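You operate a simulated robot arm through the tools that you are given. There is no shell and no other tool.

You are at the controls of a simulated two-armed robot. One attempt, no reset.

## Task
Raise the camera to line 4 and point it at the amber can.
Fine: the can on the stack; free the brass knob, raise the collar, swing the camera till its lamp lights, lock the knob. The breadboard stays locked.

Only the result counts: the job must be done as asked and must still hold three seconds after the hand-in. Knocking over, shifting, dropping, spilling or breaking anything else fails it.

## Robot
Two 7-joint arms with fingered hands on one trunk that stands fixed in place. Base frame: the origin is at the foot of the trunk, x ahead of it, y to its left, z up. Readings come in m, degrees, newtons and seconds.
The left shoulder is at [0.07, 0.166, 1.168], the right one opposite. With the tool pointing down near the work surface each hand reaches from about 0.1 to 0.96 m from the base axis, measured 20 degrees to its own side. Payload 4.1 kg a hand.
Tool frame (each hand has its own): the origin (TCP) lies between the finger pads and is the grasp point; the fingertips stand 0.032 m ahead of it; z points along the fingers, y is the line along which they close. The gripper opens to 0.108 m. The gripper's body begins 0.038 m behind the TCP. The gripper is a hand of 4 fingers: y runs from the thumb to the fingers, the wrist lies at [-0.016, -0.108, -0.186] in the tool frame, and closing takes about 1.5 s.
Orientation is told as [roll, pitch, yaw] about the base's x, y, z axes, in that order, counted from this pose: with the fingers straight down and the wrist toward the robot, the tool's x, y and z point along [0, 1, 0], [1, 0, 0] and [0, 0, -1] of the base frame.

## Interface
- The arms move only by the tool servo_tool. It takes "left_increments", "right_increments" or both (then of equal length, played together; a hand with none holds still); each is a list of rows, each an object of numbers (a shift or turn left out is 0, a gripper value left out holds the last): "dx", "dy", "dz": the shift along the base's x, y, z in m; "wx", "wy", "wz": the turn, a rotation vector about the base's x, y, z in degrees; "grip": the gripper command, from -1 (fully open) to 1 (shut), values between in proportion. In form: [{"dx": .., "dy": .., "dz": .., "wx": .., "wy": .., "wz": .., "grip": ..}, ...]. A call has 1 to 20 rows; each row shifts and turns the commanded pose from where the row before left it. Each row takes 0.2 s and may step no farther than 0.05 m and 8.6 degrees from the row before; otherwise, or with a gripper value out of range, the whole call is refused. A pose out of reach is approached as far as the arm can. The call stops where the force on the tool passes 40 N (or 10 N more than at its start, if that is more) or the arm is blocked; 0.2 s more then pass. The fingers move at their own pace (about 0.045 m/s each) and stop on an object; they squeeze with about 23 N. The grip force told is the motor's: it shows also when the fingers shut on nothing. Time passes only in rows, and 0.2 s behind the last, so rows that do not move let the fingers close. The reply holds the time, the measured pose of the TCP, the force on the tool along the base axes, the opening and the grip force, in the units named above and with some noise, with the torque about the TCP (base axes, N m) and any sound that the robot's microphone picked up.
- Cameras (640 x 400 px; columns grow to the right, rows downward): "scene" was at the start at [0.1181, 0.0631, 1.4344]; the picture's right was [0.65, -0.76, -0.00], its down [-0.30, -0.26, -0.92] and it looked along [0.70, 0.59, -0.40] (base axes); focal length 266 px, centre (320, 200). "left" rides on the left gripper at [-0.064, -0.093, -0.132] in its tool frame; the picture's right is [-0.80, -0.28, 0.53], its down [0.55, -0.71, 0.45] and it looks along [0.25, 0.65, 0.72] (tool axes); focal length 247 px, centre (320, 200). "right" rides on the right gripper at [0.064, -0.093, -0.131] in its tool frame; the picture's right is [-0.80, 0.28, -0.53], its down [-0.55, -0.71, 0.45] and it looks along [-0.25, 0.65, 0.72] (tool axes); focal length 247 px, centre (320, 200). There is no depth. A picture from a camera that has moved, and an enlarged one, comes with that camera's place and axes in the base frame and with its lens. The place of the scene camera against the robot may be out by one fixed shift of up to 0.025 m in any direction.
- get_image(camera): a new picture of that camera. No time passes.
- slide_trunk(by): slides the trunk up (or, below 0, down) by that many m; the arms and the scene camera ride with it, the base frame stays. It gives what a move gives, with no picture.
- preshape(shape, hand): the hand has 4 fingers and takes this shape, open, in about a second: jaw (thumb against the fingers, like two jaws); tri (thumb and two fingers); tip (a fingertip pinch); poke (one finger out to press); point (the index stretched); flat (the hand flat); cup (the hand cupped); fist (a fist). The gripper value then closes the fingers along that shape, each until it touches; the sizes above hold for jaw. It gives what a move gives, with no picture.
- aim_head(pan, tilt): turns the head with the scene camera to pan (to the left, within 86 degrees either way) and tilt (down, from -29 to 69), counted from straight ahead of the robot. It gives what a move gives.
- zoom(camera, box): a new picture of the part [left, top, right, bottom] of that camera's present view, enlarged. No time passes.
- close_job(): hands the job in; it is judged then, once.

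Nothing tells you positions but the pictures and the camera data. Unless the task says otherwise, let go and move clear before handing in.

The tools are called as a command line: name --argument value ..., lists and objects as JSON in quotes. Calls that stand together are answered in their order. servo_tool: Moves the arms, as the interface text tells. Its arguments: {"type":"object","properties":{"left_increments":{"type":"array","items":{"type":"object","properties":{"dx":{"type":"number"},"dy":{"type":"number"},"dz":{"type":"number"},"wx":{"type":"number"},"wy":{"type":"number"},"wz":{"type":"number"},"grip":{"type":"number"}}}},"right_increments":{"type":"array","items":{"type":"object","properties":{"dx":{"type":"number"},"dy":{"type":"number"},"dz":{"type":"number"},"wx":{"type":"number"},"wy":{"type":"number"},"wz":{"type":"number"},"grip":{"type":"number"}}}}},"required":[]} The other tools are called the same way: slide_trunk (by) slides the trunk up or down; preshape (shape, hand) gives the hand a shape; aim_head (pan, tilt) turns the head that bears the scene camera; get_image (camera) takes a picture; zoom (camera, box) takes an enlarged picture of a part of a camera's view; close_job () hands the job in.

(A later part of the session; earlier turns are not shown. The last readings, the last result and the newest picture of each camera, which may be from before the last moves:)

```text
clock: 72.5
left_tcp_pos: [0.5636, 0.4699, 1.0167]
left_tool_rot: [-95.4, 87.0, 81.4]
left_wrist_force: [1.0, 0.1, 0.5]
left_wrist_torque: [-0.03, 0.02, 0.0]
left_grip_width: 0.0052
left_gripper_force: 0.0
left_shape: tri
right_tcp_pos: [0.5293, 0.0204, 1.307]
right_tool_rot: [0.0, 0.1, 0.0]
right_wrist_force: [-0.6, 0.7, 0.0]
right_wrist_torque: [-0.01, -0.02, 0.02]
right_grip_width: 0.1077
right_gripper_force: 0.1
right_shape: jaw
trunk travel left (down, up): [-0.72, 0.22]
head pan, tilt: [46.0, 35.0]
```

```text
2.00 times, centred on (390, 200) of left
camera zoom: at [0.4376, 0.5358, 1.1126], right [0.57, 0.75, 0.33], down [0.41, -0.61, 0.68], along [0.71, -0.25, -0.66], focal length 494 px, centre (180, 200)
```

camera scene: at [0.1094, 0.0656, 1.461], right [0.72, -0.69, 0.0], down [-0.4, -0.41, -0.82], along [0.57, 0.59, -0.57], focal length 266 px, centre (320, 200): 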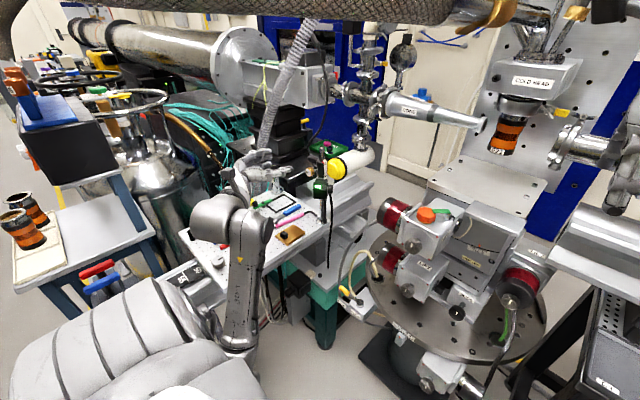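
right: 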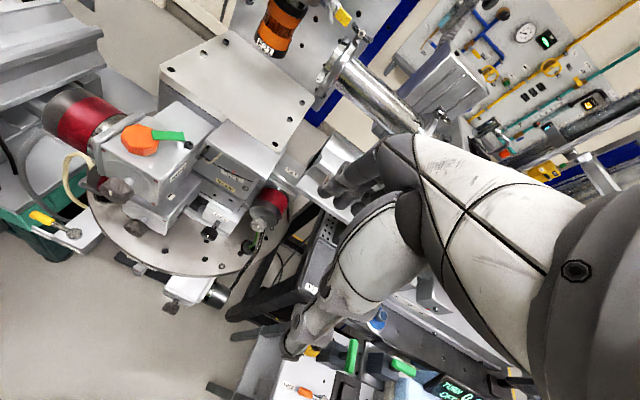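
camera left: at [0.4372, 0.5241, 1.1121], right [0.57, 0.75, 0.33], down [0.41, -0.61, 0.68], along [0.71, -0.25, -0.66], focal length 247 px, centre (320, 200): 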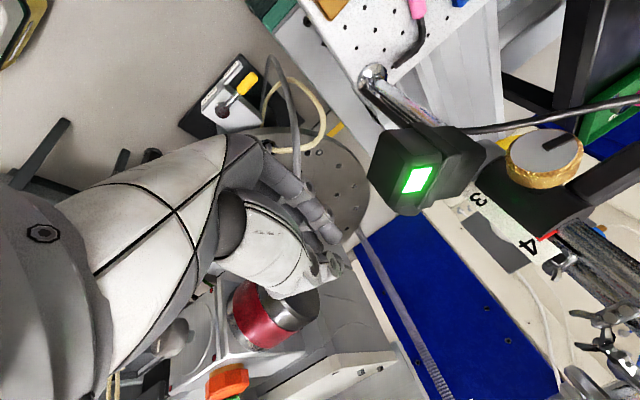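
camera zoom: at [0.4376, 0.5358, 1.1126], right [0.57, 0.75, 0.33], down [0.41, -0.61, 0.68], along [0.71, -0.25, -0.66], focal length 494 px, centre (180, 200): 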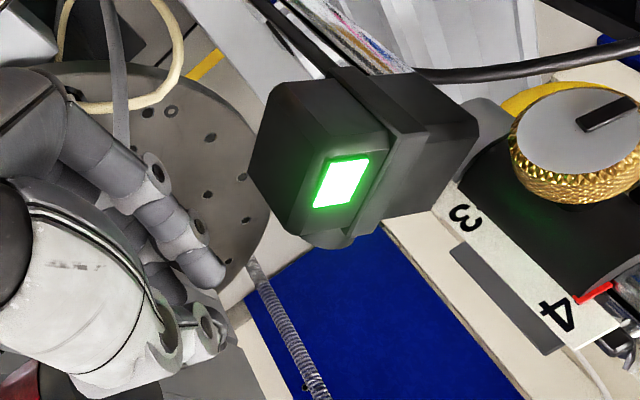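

About 1 cm to go. I'll continue in small steps.

servo_tool --left_increments '[{"dy": 0.005}, {"dy": 0.003}, {}]'

zoom --camera "left" --box '[280, 100, 500, 300]'

servo_tool --left_increments '[{"dy": 0.003}, {}]'

zoom --camera "left" --box '[280, 100, 500, 300]'

```text
clock: 73.3
left_tcp_pos: [0.5654, 0.4795, 1.0165]
left_tool_rot: [-95.3, 86.9, 81.6]
left_wrist_force: [-0.7, -1.0, 0.0]
left_wrist_torque: [-0.04, 0.04, 0.0]
left_grip_width: 0.0055
left_gripper_force: 0.0
left_shape: tri
right_tcp_pos: [0.5292, 0.0209, 1.3076]
right_tool_rot: [0.0, 0.1, 0.0]
right_wrist_force: [0.9, 0.2, 0.9]
right_wrist_torque: [0.01, -0.01, 0.02]
right_grip_width: 0.1076
right_gripper_force: 0.0
right_shape: jaw
trunk travel left (down, up): [-0.72, 0.22]
head pan, tilt: [46.0, 35.0]
```

```text
2.00 times, centred on (390, 200) of left
camera zoom: at [0.4374, 0.544, 1.1124], right [0.57, 0.75, 0.33], down [0.41, -0.61, 0.68], along [0.71, -0.25, -0.66], focal length 494 px, centre (180, 200)
```

zoom: 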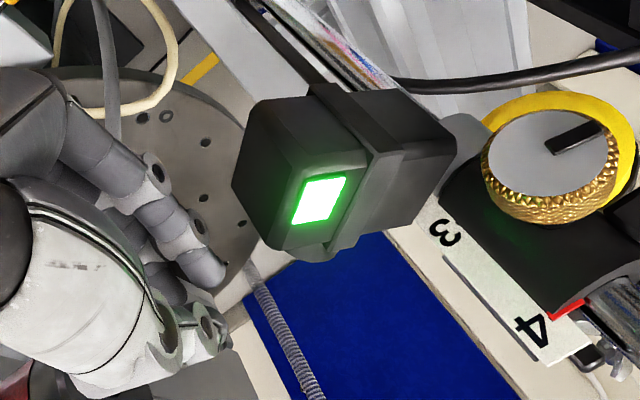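

```text
clock: 73.9
left_tcp_pos: [0.5656, 0.4802, 1.0167]
left_tool_rot: [-95.4, 87.0, 81.5]
left_wrist_force: [1.0, 0.5, 0.0]
left_wrist_torque: [0.04, 0.01, 0.02]
left_grip_width: 0.0056
left_gripper_force: 0.1
left_shape: tri
right_tcp_pos: [0.53, 0.0209, 1.306]
right_tool_rot: [0.1, 0.2, 0.0]
right_wrist_force: [0.3, -0.2, 0.3]
right_wrist_torque: [-0.03, -0.03, -0.03]
right_grip_width: 0.1074
right_gripper_force: 0.0
right_shape: jaw
trunk travel left (down, up): [-0.72, 0.22]
head pan, tilt: [46.0, 35.0]
```

```text
2.00 times, centred on (390, 200) of left
camera zoom: at [0.4373, 0.5468, 1.1125], right [0.57, 0.75, 0.33], down [0.41, -0.61, 0.68], along [0.71, -0.25, -0.66], focal length 494 px, centre (180, 200)
```

zoom: 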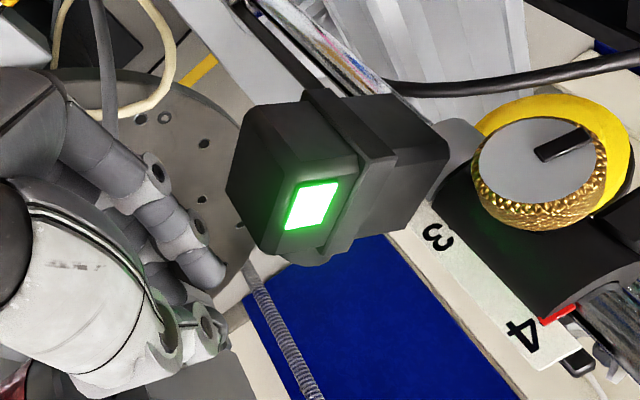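

There's still a small gap. I'll continue in 3 mm steps, watching the camera and lamp.

servo_tool --left_increments '[{"dy": 0.003}, {}]'

zoom --camera "left" --box '[280, 100, 500, 300]'

servo_tool --left_increments '[{"dy": 0.003}, {}]'

zoom --camera "left" --box '[280, 100, 500, 300]'

```text
clock: 74.5
left_tcp_pos: [0.565, 0.4855, 1.0159]
left_tool_rot: [-95.2, 87.0, 81.8]
left_wrist_force: [-0.2, -0.6, -0.1]
left_wrist_torque: [-0.03, 0.0, -0.01]
left_grip_width: 0.0058
left_gripper_force: 0.0
left_shape: tri
right_tcp_pos: [0.5297, 0.0214, 1.307]
right_tool_rot: [0.0, 0.1, -0.1]
right_wrist_force: [-0.3, -0.4, 0.0]
right_wrist_torque: [-0.04, 0.03, 0.02]
right_grip_width: 0.1076
right_gripper_force: 0.0
right_shape: jaw
trunk travel left (down, up): [-0.72, 0.22]
head pan, tilt: [46.0, 35.0]
```

```text
2.00 times, centred on (390, 200) of left
camera zoom: at [0.437, 0.5502, 1.1121], right [0.57, 0.75, 0.33], down [0.41, -0.61, 0.68], along [0.71, -0.25, -0.66], focal length 494 px, centre (180, 200)
```

zoom: 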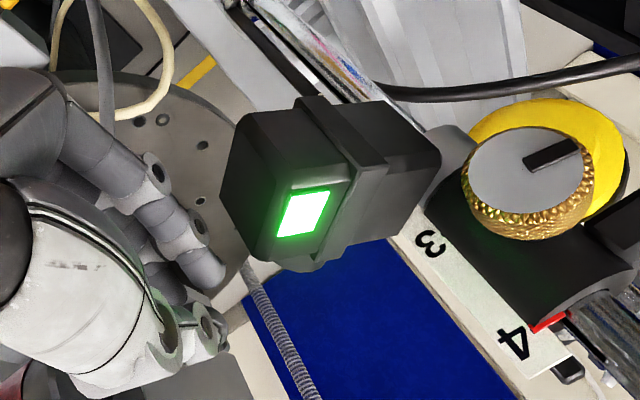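

```text
clock: 75.1
left_tcp_pos: [0.5651, 0.4884, 1.0155]
left_tool_rot: [-95.5, 87.0, 81.4]
left_wrist_force: [-0.5, -1.6, 0.4]
left_wrist_torque: [0.0, 0.01, -0.01]
left_grip_width: 0.0056
left_gripper_force: 0.0
left_shape: tri
right_tcp_pos: [0.5284, 0.021, 1.3058]
right_tool_rot: [0.0, 0.2, 0.0]
right_wrist_force: [1.0, -0.2, 0.2]
right_wrist_torque: [0.0, -0.03, -0.03]
right_grip_width: 0.1076
right_gripper_force: 0.1
right_shape: jaw
trunk travel left (down, up): [-0.72, 0.22]
head pan, tilt: [46.0, 35.0]
```

```text
2.00 times, centred on (390, 200) of left
camera zoom: at [0.4373, 0.5531, 1.1123], right [0.57, 0.75, 0.33], down [0.41, -0.61, 0.68], along [0.71, -0.25, -0.66], focal length 494 px, centre (180, 200)
```

zoom: 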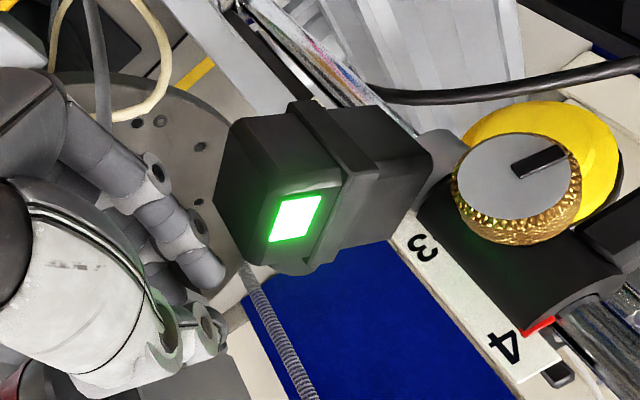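

The finger is about to touch. I'll continue gently.

servo_tool --left_increments '[{"dy": 0.003}, {}]'

zoom --camera "left" --box '[280, 100, 500, 300]'

servo_tool --left_increments '[{"dy": 0.003}, {}]'

zoom --camera "left" --box '[280, 100, 500, 300]'

```text
clock: 75.7
left_tcp_pos: [0.5653, 0.4892, 1.0153]
left_tool_rot: [-94.9, 87.0, 81.9]
left_wrist_force: [-1.1, 0.4, -0.4]
left_wrist_torque: [-0.02, 0.01, 0.0]
left_grip_width: 0.0057
left_gripper_force: 0.1
left_shape: tri
right_tcp_pos: [0.5296, 0.0206, 1.3072]
right_tool_rot: [0.0, 0.1, 0.0]
right_wrist_force: [0.6, -0.6, 1.0]
right_wrist_torque: [0.01, -0.02, 0.0]
right_grip_width: 0.1074
right_gripper_force: 0.0
right_shape: jaw
trunk travel left (down, up): [-0.72, 0.22]
head pan, tilt: [46.0, 35.0]
```

```text
2.00 times, centred on (390, 200) of left
camera zoom: at [0.4372, 0.5562, 1.1121], right [0.57, 0.75, 0.33], down [0.41, -0.61, 0.68], along [0.71, -0.25, -0.66], focal length 494 px, centre (180, 200)
```

zoom: 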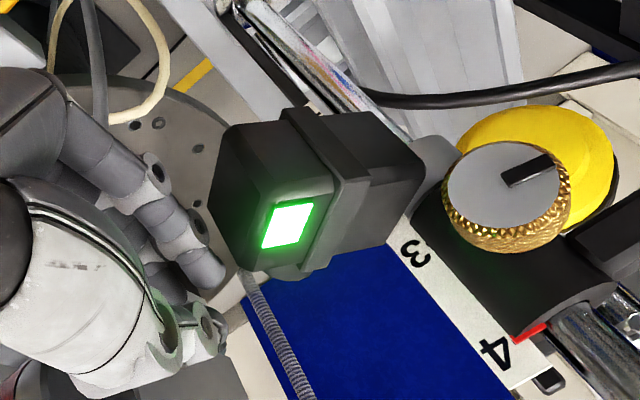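

```text
clock: 76.3
left_tcp_pos: [0.5645, 0.4925, 1.0163]
left_tool_rot: [-95.1, 87.0, 81.7]
left_wrist_force: [-0.1, 0.5, 0.0]
left_wrist_torque: [0.04, -0.02, -0.01]
left_grip_width: 0.0054
left_gripper_force: 0.1
left_shape: tri
right_tcp_pos: [0.5292, 0.021, 1.3064]
right_tool_rot: [-0.1, 0.2, 0.0]
right_wrist_force: [-0.1, 0.3, -0.8]
right_wrist_torque: [-0.01, 0.02, -0.04]
right_grip_width: 0.1074
right_gripper_force: 0.2
right_shape: jaw
trunk travel left (down, up): [-0.72, 0.22]
head pan, tilt: [46.0, 35.0]
```

```text
2.00 times, centred on (390, 200) of left
camera zoom: at [0.4373, 0.5592, 1.1123], right [0.57, 0.75, 0.33], down [0.41, -0.61, 0.68], along [0.71, -0.25, -0.66], focal length 494 px, centre (180, 200)
```

zoom: 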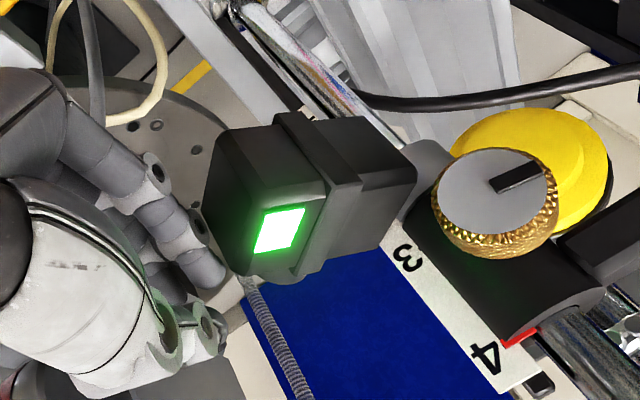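

Not touching yet. I'll take another few 3 mm steps.

servo_tool --left_increments '[{"dy": 0.003}, {}]'

zoom --camera "left" --box '[280, 100, 500, 300]'

servo_tool --left_increments '[{"dy": 0.003}, {}]'

zoom --camera "left" --box '[280, 100, 500, 300]'

```text
clock: 76.9
left_tcp_pos: [0.5651, 0.4969, 1.0159]
left_tool_rot: [-95.1, 87.0, 81.7]
left_wrist_force: [-2.6, -4.8, -0.8]
left_wrist_torque: [-0.06, 0.05, -0.02]
left_grip_width: 0.0052
left_gripper_force: 0.0
left_shape: tri
right_tcp_pos: [0.5289, 0.0204, 1.3063]
right_tool_rot: [0.0, 0.0, 0.0]
right_wrist_force: [0.0, -0.1, -0.4]
right_wrist_torque: [0.0, -0.01, 0.0]
right_grip_width: 0.1075
right_gripper_force: 0.1
right_shape: jaw
trunk travel left (down, up): [-0.72, 0.22]
head pan, tilt: [46.0, 35.0]
```

```text
2.00 times, centred on (390, 200) of left
camera zoom: at [0.4372, 0.5617, 1.1125], right [0.57, 0.75, 0.33], down [0.41, -0.61, 0.68], along [0.71, -0.25, -0.66], focal length 494 px, centre (180, 200)
```

zoom: 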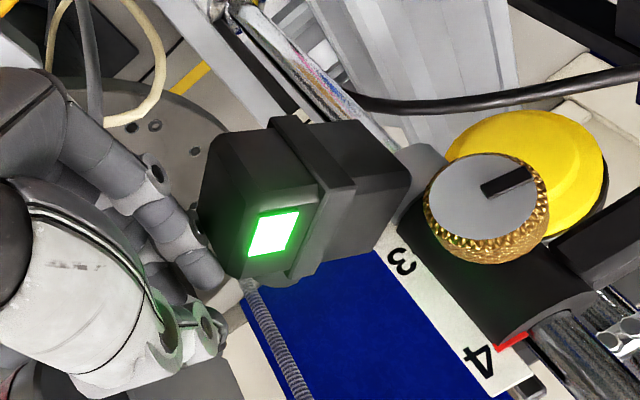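

```text
clock: 77.5
left_tcp_pos: [0.565, 0.4972, 1.0184]
left_tool_rot: [-94.9, 86.9, 82.0]
left_wrist_force: [-6.8, -10.5, -3.1]
left_wrist_torque: [-0.26, 0.13, -0.09]
left_grip_width: 0.0059
left_gripper_force: 0.2
left_shape: tri
right_tcp_pos: [0.5292, 0.0187, 1.306]
right_tool_rot: [0.0, 0.1, 0.0]
right_wrist_force: [0.2, -0.6, 0.1]
right_wrist_torque: [0.03, -0.02, -0.02]
right_grip_width: 0.1074
right_gripper_force: 0.1
right_shape: jaw
trunk travel left (down, up): [-0.72, 0.22]
head pan, tilt: [46.0, 35.0]
```

```text
2.00 times, centred on (390, 200) of left
camera zoom: at [0.4367, 0.5635, 1.1131], right [0.57, 0.75, 0.33], down [0.41, -0.61, 0.68], along [0.71, -0.25, -0.66], focal length 494 px, centre (180, 200)
```

zoom: 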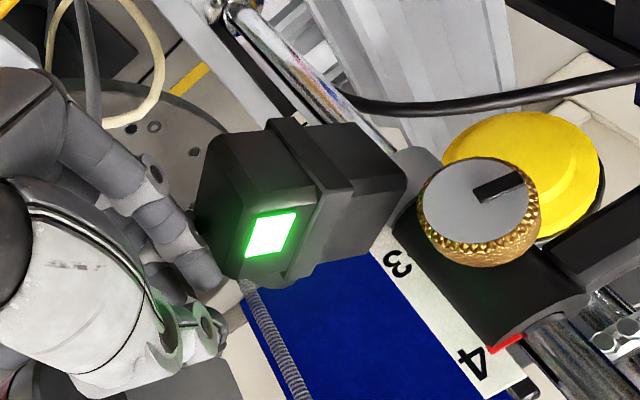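

The finger met the camera's outer end face, which only pushes toward the post, with 10 N and no rotation. I'll back off and use the "point" shape, so a straight finger can reach past the camera's outer corner to the lens side.

servo_tool --left_increments '[{"dy": -0.006}, {"dy": -0.015}, {"dx": -0.03}, {"dx": -0.04}]'

preshape --hand "left" --shape "point"

get_image --camera "left"

zoom --camera "scene" --box '[270, 140, 390, 230]'

```text
clock: 78.5
left_tcp_pos: [0.4921, 0.48, 1.0173]
left_tool_rot: [-98.3, 87.2, 78.5]
left_wrist_force: [-1.2, -0.6, -0.1]
left_wrist_torque: [0.0, 0.01, -0.02]
left_grip_width: 0.0051
left_gripper_force: 0.0
left_shape: tri
right_tcp_pos: [0.5265, 0.0229, 1.3081]
right_tool_rot: [-0.1, -0.2, 0.1]
right_wrist_force: [-0.7, 0.4, 0.9]
right_wrist_torque: [-0.03, -0.01, -0.01]
right_grip_width: 0.1077
right_gripper_force: 0.1
right_shape: jaw
trunk travel left (down, up): [-0.72, 0.22]
head pan, tilt: [46.0, 35.0]
```

```text
clock: 79.4
left_tcp_pos: [0.496, 0.4784, 1.0168]
left_tool_rot: [-95.2, 87.0, 81.7]
left_wrist_force: [-0.3, 0.6, 0.3]
left_wrist_torque: [0.02, 0.01, -0.01]
left_grip_width: 0.1037
left_gripper_force: 0.2
left_shape: point
right_tcp_pos: [0.53, 0.0197, 1.308]
right_tool_rot: [0.0, 0.2, 0.0]
right_wrist_force: [0.0, 0.5, -0.6]
right_wrist_torque: [0.02, -0.01, -0.03]
right_grip_width: 0.1072
right_gripper_force: 0.0
right_shape: jaw
trunk travel left (down, up): [-0.72, 0.22]
head pan, tilt: [46.0, 35.0]
```

```text
taken
camera left: at [0.3679, 0.5438, 1.1127], right [0.57, 0.75, 0.33], down [0.41, -0.61, 0.68], along [0.71, -0.25, -0.66], focal length 247 px, centre (320, 200)
```

left: 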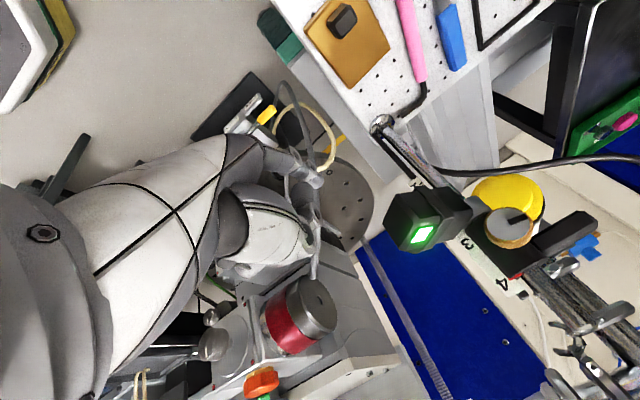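

```text
4.44 times, centred on (330, 185) of scene
camera zoom: at [0.109, 0.0665, 1.4609], right [0.72, -0.69, 0.0], down [-0.4, -0.41, -0.82], along [0.57, 0.59, -0.57], focal length 1183 px, centre (276, 267)
```

zoom: 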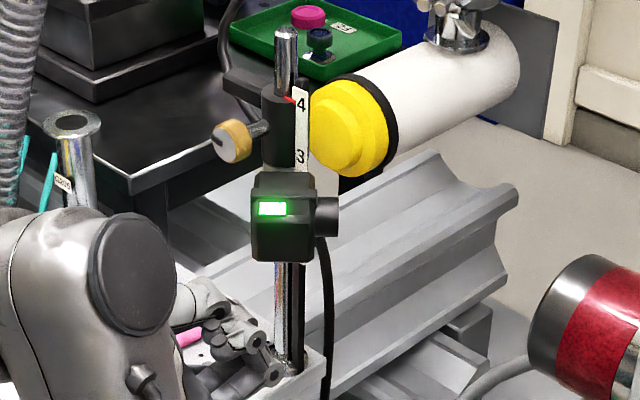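

The earlier push did turn it back slightly, by about 1°. I'll look at the pointing finger more closely.

zoom --camera "left" --box '[220, 120, 480, 310]'

zoom --camera "scene" --box '[290, 190, 350, 240]'

```text
2.11 times, centred on (350, 215) of left
camera zoom: at [0.3679, 0.5438, 1.1127], right [0.57, 0.75, 0.33], down [0.41, -0.61, 0.68], along [0.71, -0.25, -0.66], focal length 520 px, centre (257, 168)
```

zoom: 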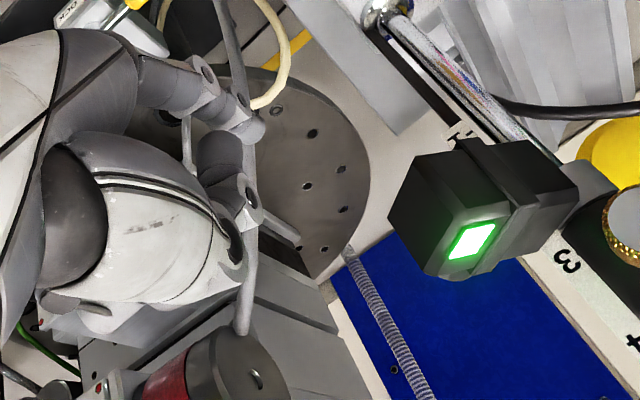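

```text
8.00 times, centred on (320, 215) of scene
camera zoom: at [0.109, 0.0665, 1.4609], right [0.72, -0.69, 0.0], down [-0.4, -0.41, -0.82], along [0.57, 0.59, -0.57], focal length 2129 px, centre (320, 80)
```

zoom: 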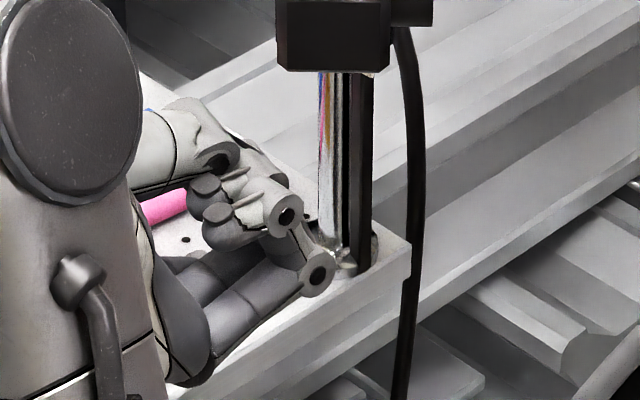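

The pointing finger sits too low to be useful and would take more fiddling. The lamp is lit and the camera is inside the lit range, so I'll lock now using a roll of about 58°, which keeps the fingers off the camera. First I'll return in front of the knob with the tri shape.

servo_tool --left_increments '[{"dx": -0.006, "wx": 7, "wy": -0.4}, {"dx": -0.006, "wx": 7, "wy": -0.4, "dz": 0.012}, {"wx": 7, "wy": -0.4, "dy": 0.03, "dz": 0.012}, {"wx": 7, "wy": -0.4, "dy": 0.03, "dz": 0.012}, {"dy": 0.03}, {"dy": 0.028}, {}]'

preshape --hand "left" --shape "tri"

get_image --camera "left"

zoom --camera "scene" --box '[270, 140, 370, 220]'

```text
clock: 81.0
left_tcp_pos: [0.4839, 0.5961, 1.0529]
left_tool_rot: [-90.5, 58.9, 86.2]
left_wrist_force: [-0.7, 0.2, 1.0]
left_wrist_torque: [0.0, 0.0, 0.01]
left_grip_width: 0.1039
left_gripper_force: 0.0
left_shape: point
right_tcp_pos: [0.5291, 0.0194, 1.3076]
right_tool_rot: [0.1, 0.0, 0.0]
right_wrist_force: [-0.2, 0.1, -1.1]
right_wrist_torque: [0.04, -0.02, -0.03]
right_grip_width: 0.1076
right_gripper_force: 0.0
right_shape: jaw
trunk travel left (down, up): [-0.72, 0.22]
head pan, tilt: [46.0, 35.0]
```

```text
clock: 81.9
left_tcp_pos: [0.4837, 0.5958, 1.0524]
left_tool_rot: [-90.7, 58.9, 86.2]
left_wrist_force: [0.7, -0.2, 0.0]
left_wrist_torque: [-0.04, 0.01, -0.01]
left_grip_width: 0.1074
left_gripper_force: 0.1
left_shape: tri
right_tcp_pos: [0.53, 0.0218, 1.3063]
right_tool_rot: [0.0, 0.1, 0.0]
right_wrist_force: [-1.0, 0.3, -0.3]
right_wrist_torque: [0.01, 0.0, -0.02]
right_grip_width: 0.1075
right_gripper_force: 0.0
right_shape: jaw
trunk travel left (down, up): [-0.72, 0.22]
head pan, tilt: [46.0, 35.0]
```

```text
taken
camera left: at [0.3526, 0.6104, 1.1649], right [0.56, 0.51, 0.66], down [0.4, -0.86, 0.32], along [0.73, 0.08, -0.68], focal length 247 px, centre (320, 200)
```

left: 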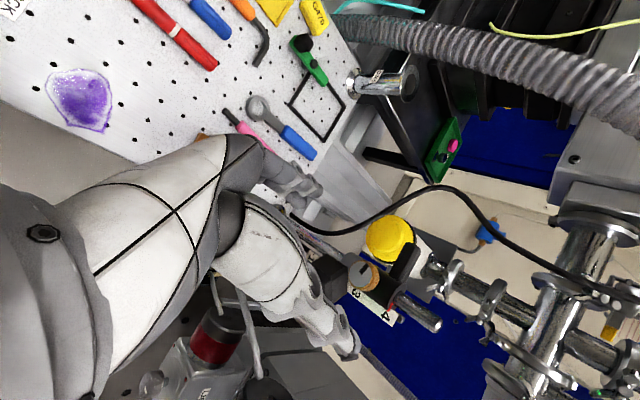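

```text
5.00 times, centred on (320, 180) of scene
camera zoom: at [0.1088, 0.0666, 1.4609], right [0.72, -0.69, 0.0], down [-0.4, -0.41, -0.82], along [0.57, 0.59, -0.57], focal length 1331 px, centre (320, 300)
```

zoom: 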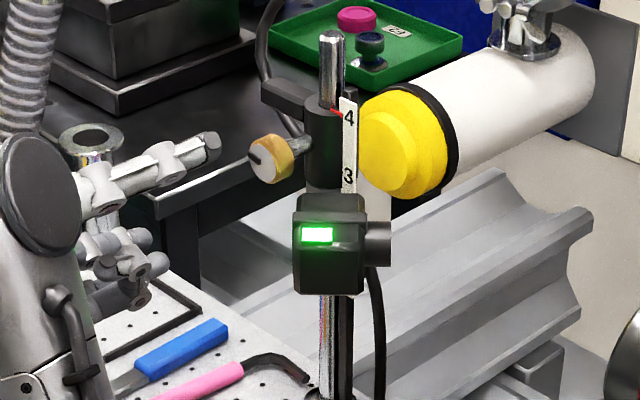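

The lamp is lit, the pointer at 4. I'll check the alignment with the knob.

zoom --camera "left" --box '[310, 230, 410, 320]'

```text
4.44 times, centred on (360, 275) of left
camera zoom: at [0.3526, 0.6104, 1.1649], right [0.56, 0.51, 0.66], down [0.4, -0.86, 0.32], along [0.73, 0.08, -0.68], focal length 1098 px, centre (142, -133)
```

zoom: 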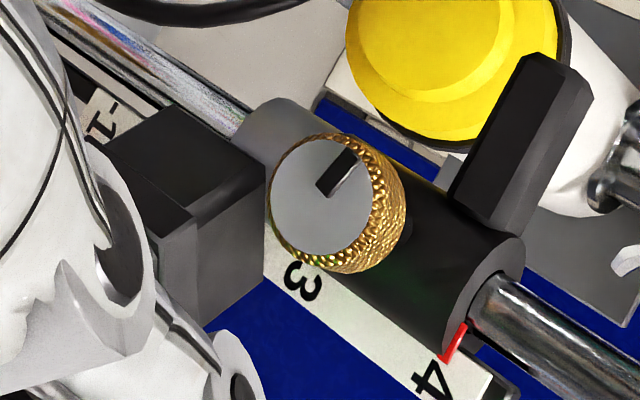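

The alignment is within about 2 mm. I'll narrow the opening and advance to just short of the grip depth.

servo_tool --left_increments '[{"grip": -0.3}, {"grip": -0.3, "dx": 0.015, "dy": -0.002}, {"dx": 0.015, "dy": -0.0015}, {"dx": 0.015, "dy": -0.0013}, {"dx": 0.012, "dy": -0.0008}, {}]'

zoom --camera "scene" --box '[290, 150, 350, 205]'

zoom --camera "left" --box '[250, 170, 410, 330]'

```text
clock: 83.3
left_tcp_pos: [0.5408, 0.5911, 1.0528]
left_tool_rot: [-90.7, 58.8, 86.3]
left_wrist_force: [0.4, 0.7, -0.2]
left_wrist_torque: [0.03, 0.03, 0.05]
left_grip_width: 0.0704
left_gripper_force: 0.1
left_shape: tri
right_tcp_pos: [0.5289, 0.021, 1.3071]
right_tool_rot: [0.1, 0.0, 0.0]
right_wrist_force: [-0.2, -0.5, -2.0]
right_wrist_torque: [-0.03, 0.04, 0.02]
right_grip_width: 0.1076
right_gripper_force: 0.0
right_shape: jaw
trunk travel left (down, up): [-0.72, 0.22]
head pan, tilt: [46.0, 35.0]
```

```text
7.27 times, centred on (320, 178) of scene
camera zoom: at [0.1085, 0.0666, 1.461], right [0.72, -0.69, 0.0], down [-0.4, -0.41, -0.82], along [0.57, 0.59, -0.57], focal length 1936 px, centre (320, 364)
```

zoom: 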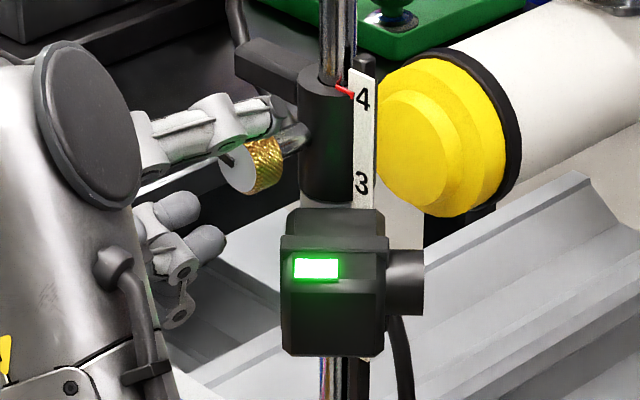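

```text
2.50 times, centred on (330, 250) of left
camera zoom: at [0.4093, 0.6049, 1.1652], right [0.56, 0.51, 0.66], down [0.4, -0.86, 0.32], along [0.73, 0.08, -0.68], focal length 617 px, centre (295, 75)
```

zoom: 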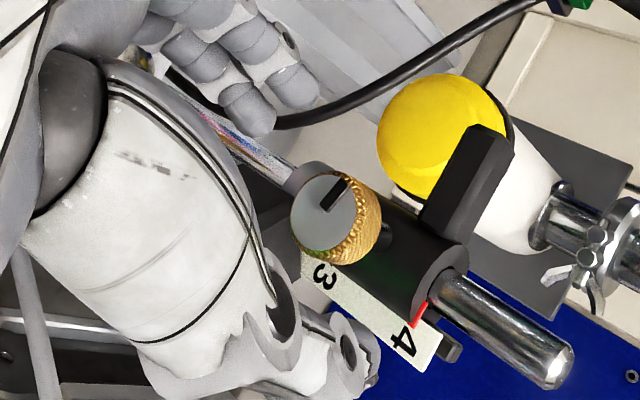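

I'm well clear of the camera. I'll advance 11 mm more and close on the knob gradually.

servo_tool --left_increments '[{"dx": 0.006, "dy": -0.0006, "dz": 0.0007}, {"dx": 0.006, "dy": -0.0006, "dz": 0.0005}, {"grip": 0.1}, {"grip": 0.3}, {"grip": 0.3}]'

zoom --camera "scene" --box '[290, 150, 350, 205]'

zoom --camera "left" --box '[250, 170, 410, 330]'

```text
clock: 84.5
left_tcp_pos: [0.5525, 0.5899, 1.0536]
left_tool_rot: [-90.6, 58.9, 86.1]
left_wrist_force: [1.0, 0.7, 0.2]
left_wrist_torque: [0.04, -0.01, 0.0]
left_grip_width: 0.038
left_gripper_force: 0.1
left_shape: tri
right_tcp_pos: [0.5304, 0.021, 1.3066]
right_tool_rot: [0.0, 0.1, 0.0]
right_wrist_force: [0.0, 0.4, -0.5]
right_wrist_torque: [0.04, 0.0, 0.0]
right_grip_width: 0.1076
right_gripper_force: 0.0
right_shape: jaw
trunk travel left (down, up): [-0.72, 0.22]
head pan, tilt: [46.0, 35.0]
```

```text
7.27 times, centred on (320, 178) of scene
camera zoom: at [0.1088, 0.0665, 1.4609], right [0.72, -0.69, 0.0], down [-0.4, -0.41, -0.82], along [0.57, 0.59, -0.57], focal length 1936 px, centre (320, 364)
```

zoom: 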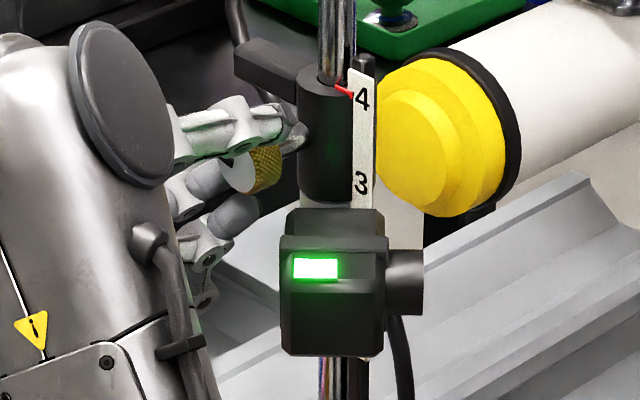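

```text
2.50 times, centred on (330, 250) of left
camera zoom: at [0.4217, 0.6036, 1.1662], right [0.56, 0.51, 0.66], down [0.4, -0.86, 0.32], along [0.73, 0.08, -0.68], focal length 617 px, centre (295, 75)
```

zoom: 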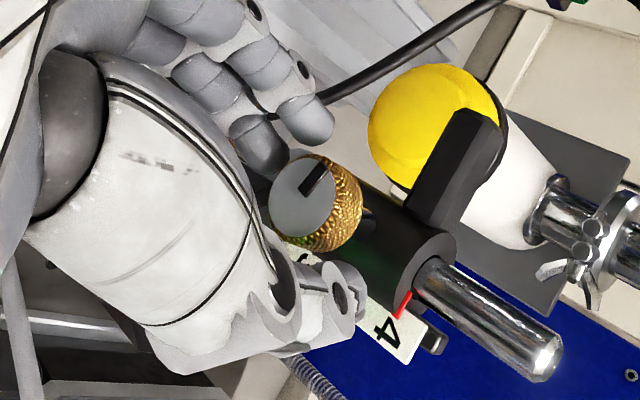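

The camera hasn't moved and the fingers are clear. I'll close fully on the knob.

servo_tool --left_increments '[{"grip": 0.6}, {"grip": 1.0}, {"grip": 1.0}, {"grip": 1.0}]'

zoom --camera "scene" --box '[290, 150, 350, 205]'

zoom --camera "left" --box '[250, 170, 410, 330]'

```text
clock: 85.5
left_tcp_pos: [0.5527, 0.5897, 1.0542]
left_tool_rot: [-90.6, 58.9, 86.2]
left_wrist_force: [0.9, -0.4, -0.3]
left_wrist_torque: [0.01, 0.06, 0.02]
left_grip_width: 0.0193
left_gripper_force: 23.5
left_shape: tri
right_tcp_pos: [0.5304, 0.021, 1.3072]
right_tool_rot: [0.0, 0.1, 0.0]
right_wrist_force: [-0.2, -0.4, 0.5]
right_wrist_torque: [-0.01, 0.0, 0.0]
right_grip_width: 0.1076
right_gripper_force: 0.1
right_shape: jaw
trunk travel left (down, up): [-0.72, 0.22]
head pan, tilt: [46.0, 35.0]
```

```text
7.27 times, centred on (320, 178) of scene
camera zoom: at [0.1091, 0.0663, 1.4609], right [0.72, -0.69, 0.0], down [-0.4, -0.41, -0.82], along [0.57, 0.59, -0.57], focal length 1936 px, centre (320, 364)
```

zoom: 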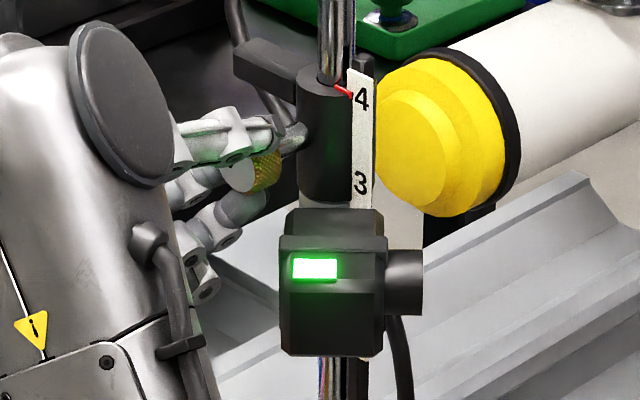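

```text
2.50 times, centred on (330, 250) of left
camera zoom: at [0.4219, 0.6035, 1.1663], right [0.56, 0.51, 0.66], down [0.4, -0.86, 0.32], along [0.73, 0.08, -0.68], focal length 617 px, centre (295, 75)
```

zoom: 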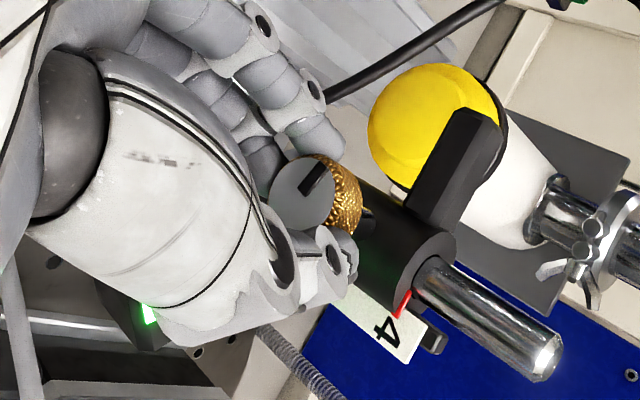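

The grip is firm with no side load and the camera is undisturbed. I'll turn the knob clockwise in steps, watching force and lamp.

servo_tool --left_increments '[{"wx": 7, "wy": -0.4}, {"wx": 7, "wy": -0.4, "dz": -0.0002}, {"wx": 6, "wy": -0.35, "dz": -0.0002}]'

zoom --camera "scene" --box '[290, 150, 350, 205]'

```text
clock: 86.3
left_tcp_pos: [0.5518, 0.5886, 1.0524]
left_tool_rot: [-90.2, 38.8, 86.3]
left_wrist_force: [0.9, -1.2, -0.5]
left_wrist_torque: [-0.01, 0.07, 0.04]
left_grip_width: 0.0193
left_gripper_force: 22.9
left_shape: tri
right_tcp_pos: [0.5305, 0.0206, 1.3062]
right_tool_rot: [0.0, 0.1, 0.0]
right_wrist_force: [0.5, -0.1, 0.1]
right_wrist_torque: [0.02, 0.0, -0.01]
right_grip_width: 0.1074
right_gripper_force: 0.0
right_shape: jaw
trunk travel left (down, up): [-0.72, 0.22]
head pan, tilt: [46.0, 35.0]
```

```text
7.27 times, centred on (320, 178) of scene
camera zoom: at [0.1095, 0.0662, 1.4609], right [0.72, -0.69, 0.0], down [-0.4, -0.41, -0.82], along [0.57, 0.59, -0.57], focal length 1936 px, centre (320, 364)
```

zoom: 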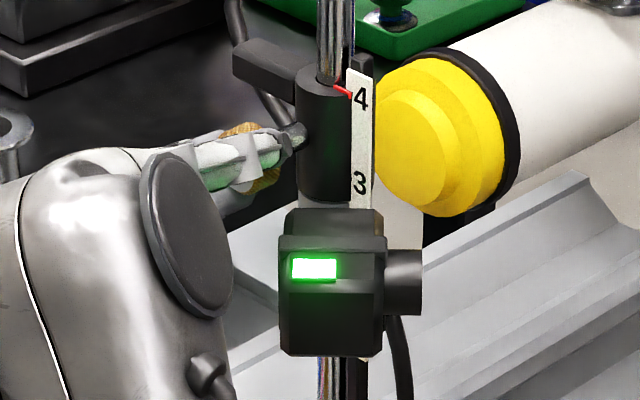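

It's turning smoothly with the lamp steady. I'll continue clockwise.

servo_tool --left_increments '[{"wx": 7, "wy": -0.4, "dz": -0.0002}, {"wx": 7, "wy": -0.4, "dz": -0.0002}, {"wx": 7, "wy": -0.4, "dz": -0.0001}, {"wx": 6, "wy": -0.35}]'

zoom --camera "scene" --box '[290, 150, 350, 205]'

zoom --camera "left" --box '[250, 170, 410, 330]'

```text
clock: 87.3
left_tcp_pos: [0.5523, 0.5888, 1.0525]
left_tool_rot: [-90.2, 11.8, 86.4]
left_wrist_force: [2.3, -2.0, -0.8]
left_wrist_torque: [-0.01, 0.08, 0.09]
left_grip_width: 0.0191
left_gripper_force: 22.7
left_shape: tri
right_tcp_pos: [0.5298, 0.02, 1.307]
right_tool_rot: [0.0, 0.2, 0.0]
right_wrist_force: [-0.6, 0.6, 0.4]
right_wrist_torque: [0.01, -0.01, 0.01]
right_grip_width: 0.1074
right_gripper_force: 0.1
right_shape: jaw
trunk travel left (down, up): [-0.72, 0.22]
head pan, tilt: [46.0, 35.0]
```

```text
7.27 times, centred on (320, 178) of scene
camera zoom: at [0.1093, 0.0664, 1.4609], right [0.72, -0.69, 0.0], down [-0.4, -0.41, -0.82], along [0.57, 0.59, -0.57], focal length 1936 px, centre (320, 364)
```

zoom: 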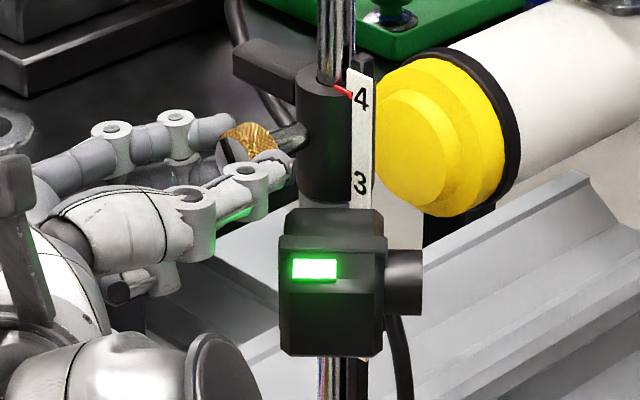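

```text
2.50 times, centred on (330, 250) of left
camera zoom: at [0.4168, 0.519, 1.1348], right [0.52, -0.15, 0.84], down [0.4, -0.83, -0.39], along [0.75, 0.54, -0.37], focal length 617 px, centre (295, 75)
```

zoom: 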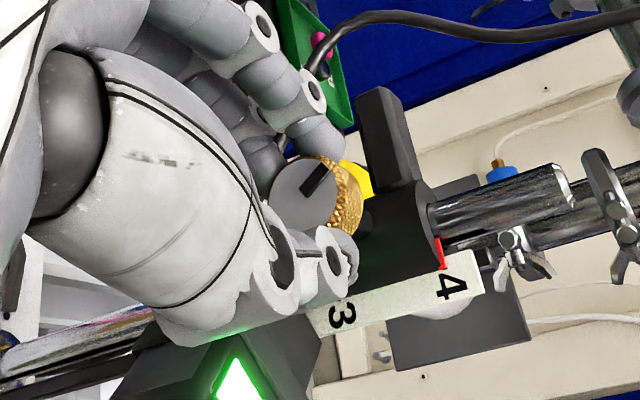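

The knob has turned about 47° and the lamp is steady. I'll open, roll the hand back around the knob, and re-grip for the second half.

servo_tool --left_increments '[{"grip": 0.3}, {"grip": 0.0}, {"grip": 0.0}, {"wx": -7.5, "wy": 0.4}, {"wx": -7.5, "wy": 0.4}, {"wx": -7.5, "wy": 0.4}, {"wx": -7.5, "wy": 0.4}, {"wx": -7.5, "wy": 0.4}, {"wx": -7.5, "wy": 0.4}, {}]'

zoom --camera "scene" --box '[290, 150, 350, 205]'

zoom --camera "left" --box '[250, 170, 410, 330]'

```text
clock: 89.5
left_tcp_pos: [0.5523, 0.5897, 1.0526]
left_tool_rot: [-90.9, 57.0, 86.1]
left_wrist_force: [0.7, -0.1, 0.2]
left_wrist_torque: [0.03, -0.01, -0.01]
left_grip_width: 0.0534
left_gripper_force: 0.1
left_shape: tri
right_tcp_pos: [0.5301, 0.0203, 1.3072]
right_tool_rot: [0.0, 0.0, 0.1]
right_wrist_force: [0.1, 0.6, -0.2]
right_wrist_torque: [-0.04, 0.03, 0.03]
right_grip_width: 0.1073
right_gripper_force: 0.0
right_shape: jaw
trunk travel left (down, up): [-0.72, 0.22]
head pan, tilt: [46.0, 35.0]
```

```text
7.27 times, centred on (320, 178) of scene
camera zoom: at [0.1087, 0.0664, 1.4609], right [0.72, -0.69, 0.0], down [-0.4, -0.41, -0.82], along [0.57, 0.59, -0.57], focal length 1936 px, centre (320, 364)
```

zoom: 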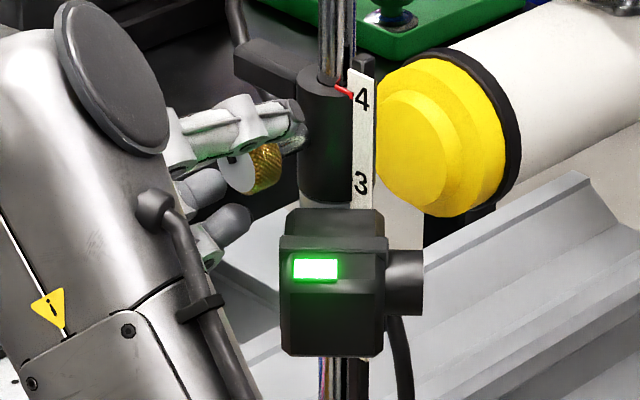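

```text
2.50 times, centred on (330, 250) of left
camera zoom: at [0.4205, 0.5997, 1.1652], right [0.56, 0.48, 0.68], down [0.4, -0.87, 0.3], along [0.73, 0.1, -0.67], focal length 617 px, centre (295, 75)
```

zoom: 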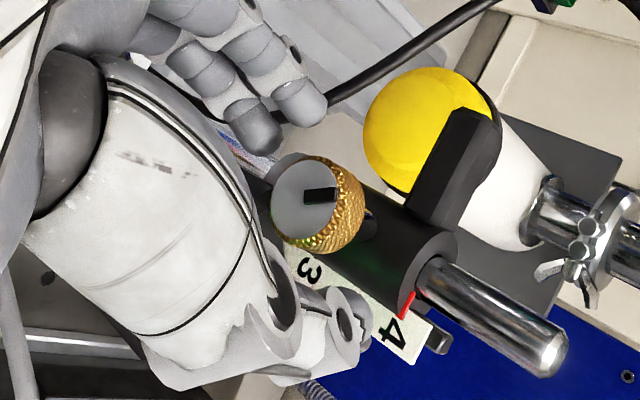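

The mark has moved as expected and the lamp and pointer are steady. I'll close again and turn the second half.

servo_tool --left_increments '[{"grip": 0.4, "dz": 0.0005}, {"grip": 0.8}, {"grip": 1.0}, {"grip": 1.0}, {"grip": 1.0}]'

zoom --camera "scene" --box '[290, 150, 350, 205]'

```text
clock: 90.7
left_tcp_pos: [0.5528, 0.5897, 1.0543]
left_tool_rot: [-90.8, 56.8, 85.9]
left_wrist_force: [1.0, 0.1, 0.1]
left_wrist_torque: [0.0, 0.01, 0.0]
left_grip_width: 0.0197
left_gripper_force: 23.4
left_shape: tri
right_tcp_pos: [0.5299, 0.0194, 1.3063]
right_tool_rot: [-0.1, 0.1, 0.0]
right_wrist_force: [0.2, -0.3, -0.5]
right_wrist_torque: [-0.02, -0.02, -0.02]
right_grip_width: 0.1076
right_gripper_force: 0.0
right_shape: jaw
trunk travel left (down, up): [-0.72, 0.22]
head pan, tilt: [46.0, 35.0]
```

```text
7.27 times, centred on (320, 178) of scene
camera zoom: at [0.109, 0.0663, 1.4609], right [0.72, -0.69, 0.0], down [-0.4, -0.41, -0.82], along [0.57, 0.59, -0.57], focal length 1936 px, centre (320, 364)
```

zoom: 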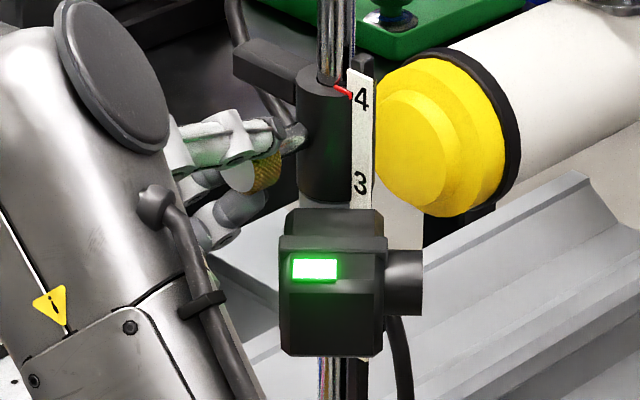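

servo_tool --left_increments '[{"wx": 7, "wy": -0.4, "dz": -0.0002}, {"wx": 7, "wy": -0.4, "dz": -0.0002}, {"wx": 7, "wy": -0.4, "dz": -0.0002}, {"wx": 7, "wy": -0.4, "dz": -0.0001}]'

zoom --camera "scene" --box '[290, 150, 350, 205]'

zoom --camera "left" --box '[250, 170, 410, 330]'

```text
clock: 91.7
left_tcp_pos: [0.5516, 0.5895, 1.0519]
left_tool_rot: [-90.5, 28.9, 86.3]
left_wrist_force: [1.4, -1.2, 1.8]
left_wrist_torque: [-0.05, 0.01, 0.11]
left_grip_width: 0.0193
left_gripper_force: 23.2
left_shape: tri
right_tcp_pos: [0.5298, 0.0202, 1.3064]
right_tool_rot: [0.0, 0.1, 0.0]
right_wrist_force: [0.1, 0.4, -0.7]
right_wrist_torque: [-0.02, 0.02, -0.01]
right_grip_width: 0.1076
right_gripper_force: 0.2
right_shape: jaw
trunk travel left (down, up): [-0.72, 0.22]
head pan, tilt: [46.0, 35.0]
```

```text
7.27 times, centred on (320, 178) of scene
camera zoom: at [0.109, 0.0663, 1.461], right [0.72, -0.69, 0.0], down [-0.4, -0.41, -0.82], along [0.57, 0.59, -0.57], focal length 1936 px, centre (320, 364)
```

zoom: 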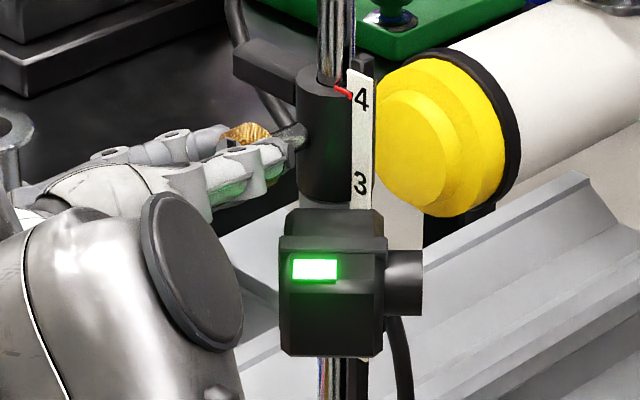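

```text
2.50 times, centred on (330, 250) of left
camera zoom: at [0.4179, 0.5463, 1.1532], right [0.53, 0.1, 0.84], down [0.39, -0.91, -0.14], along [0.75, 0.4, -0.53], focal length 617 px, centre (295, 75)
```

zoom: 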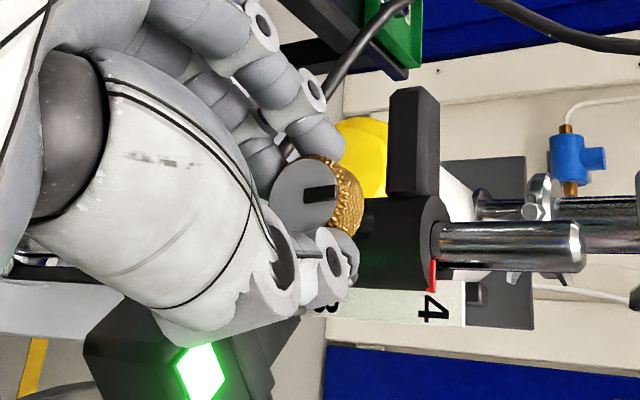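

The mark is now close to 12 o'clock, about 10–15° short of the original locked position. I'll continue and watch the torque for the stop.

servo_tool --left_increments '[{"wx": 6, "wy": -0.35}, {"wx": 6, "wy": -0.35}, {}]'

zoom --camera "left" --box '[250, 170, 410, 330]'

zoom --camera "scene" --box '[290, 150, 350, 205]'

```text
clock: 92.5
left_tcp_pos: [0.5523, 0.5893, 1.0531]
left_tool_rot: [-90.3, 16.8, 86.3]
left_wrist_force: [1.6, -0.5, 0.8]
left_wrist_torque: [-0.36, 0.09, 0.09]
left_grip_width: 0.0197
left_gripper_force: 23.2
left_shape: tri
right_tcp_pos: [0.5294, 0.0194, 1.3076]
right_tool_rot: [0.1, 0.1, 0.0]
right_wrist_force: [0.4, -0.4, 0.1]
right_wrist_torque: [0.03, -0.02, -0.03]
right_grip_width: 0.1074
right_gripper_force: 0.0
right_shape: jaw
trunk travel left (down, up): [-0.72, 0.22]
head pan, tilt: [46.0, 35.0]
```

```text
2.50 times, centred on (330, 250) of left
camera zoom: at [0.4167, 0.5265, 1.1406], right [0.52, -0.07, 0.85], down [0.4, -0.86, -0.32], along [0.75, 0.5, -0.42], focal length 617 px, centre (295, 75)
```

zoom: 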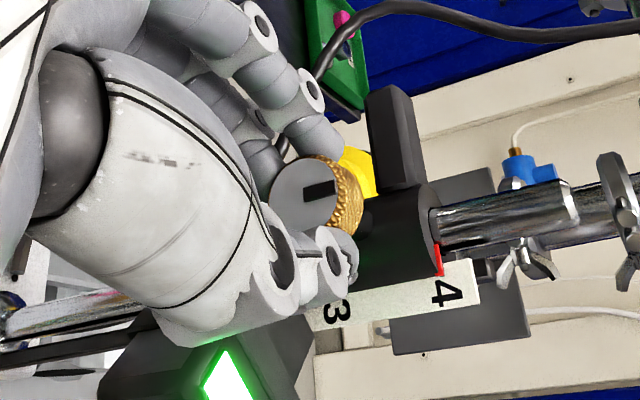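

```text
7.27 times, centred on (320, 178) of scene
camera zoom: at [0.1089, 0.0662, 1.4609], right [0.72, -0.69, 0.0], down [-0.4, -0.41, -0.82], along [0.57, 0.59, -0.57], focal length 1936 px, centre (320, 364)
```

zoom: 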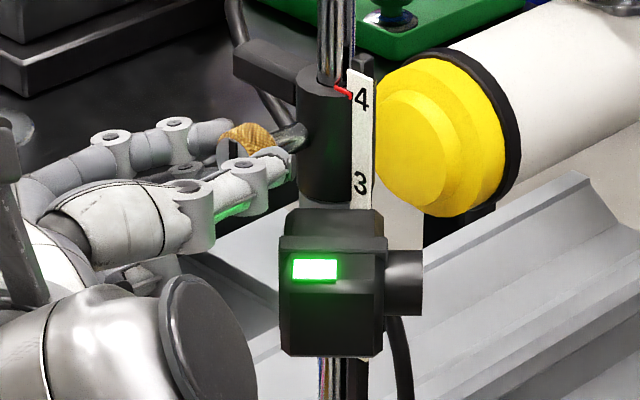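

The torque has risen to 0.36 N·m and the mark is back at 12 o'clock, so the knob is at its locked stop. I'll give it one small extra turn to seat it, then open and check before withdrawing.

servo_tool --left_increments '[{"wx": 3, "wy": -0.2}, {}, {"grip": 0.6}, {"grip": 0.2}, {"grip": -0.1}, {"grip": -0.1}]'

zoom --camera "left" --box '[250, 170, 410, 330]'

zoom --camera "scene" --box '[290, 150, 350, 205]'

```text
clock: 93.9
left_tcp_pos: [0.5524, 0.5905, 1.0513]
left_tool_rot: [-90.5, 13.8, 86.3]
left_wrist_force: [0.7, 0.4, 0.6]
left_wrist_torque: [0.01, 0.0, 0.01]
left_grip_width: 0.0591
left_gripper_force: 0.0
left_shape: tri
right_tcp_pos: [0.5298, 0.0216, 1.3066]
right_tool_rot: [0.0, 0.0, -0.1]
right_wrist_force: [0.4, 0.1, -0.3]
right_wrist_torque: [0.02, -0.01, 0.02]
right_grip_width: 0.1076
right_gripper_force: 0.1
right_shape: jaw
trunk travel left (down, up): [-0.72, 0.22]
head pan, tilt: [46.0, 35.0]
```

```text
2.50 times, centred on (330, 250) of left
camera zoom: at [0.4163, 0.5227, 1.1368], right [0.52, -0.12, 0.85], down [0.4, -0.84, -0.36], along [0.76, 0.52, -0.39], focal length 617 px, centre (295, 75)
```

zoom: 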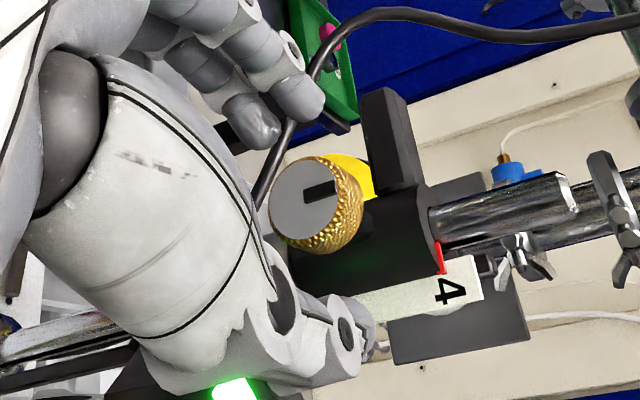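

```text
7.27 times, centred on (320, 178) of scene
camera zoom: at [0.1088, 0.0666, 1.4609], right [0.72, -0.69, 0.0], down [-0.4, -0.41, -0.82], along [0.57, 0.59, -0.57], focal length 1936 px, centre (320, 364)
```

zoom: 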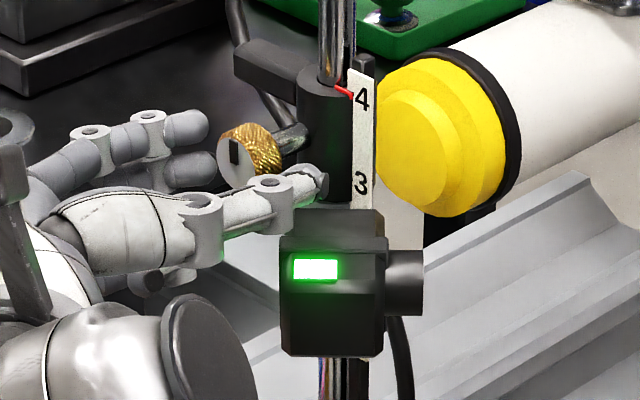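

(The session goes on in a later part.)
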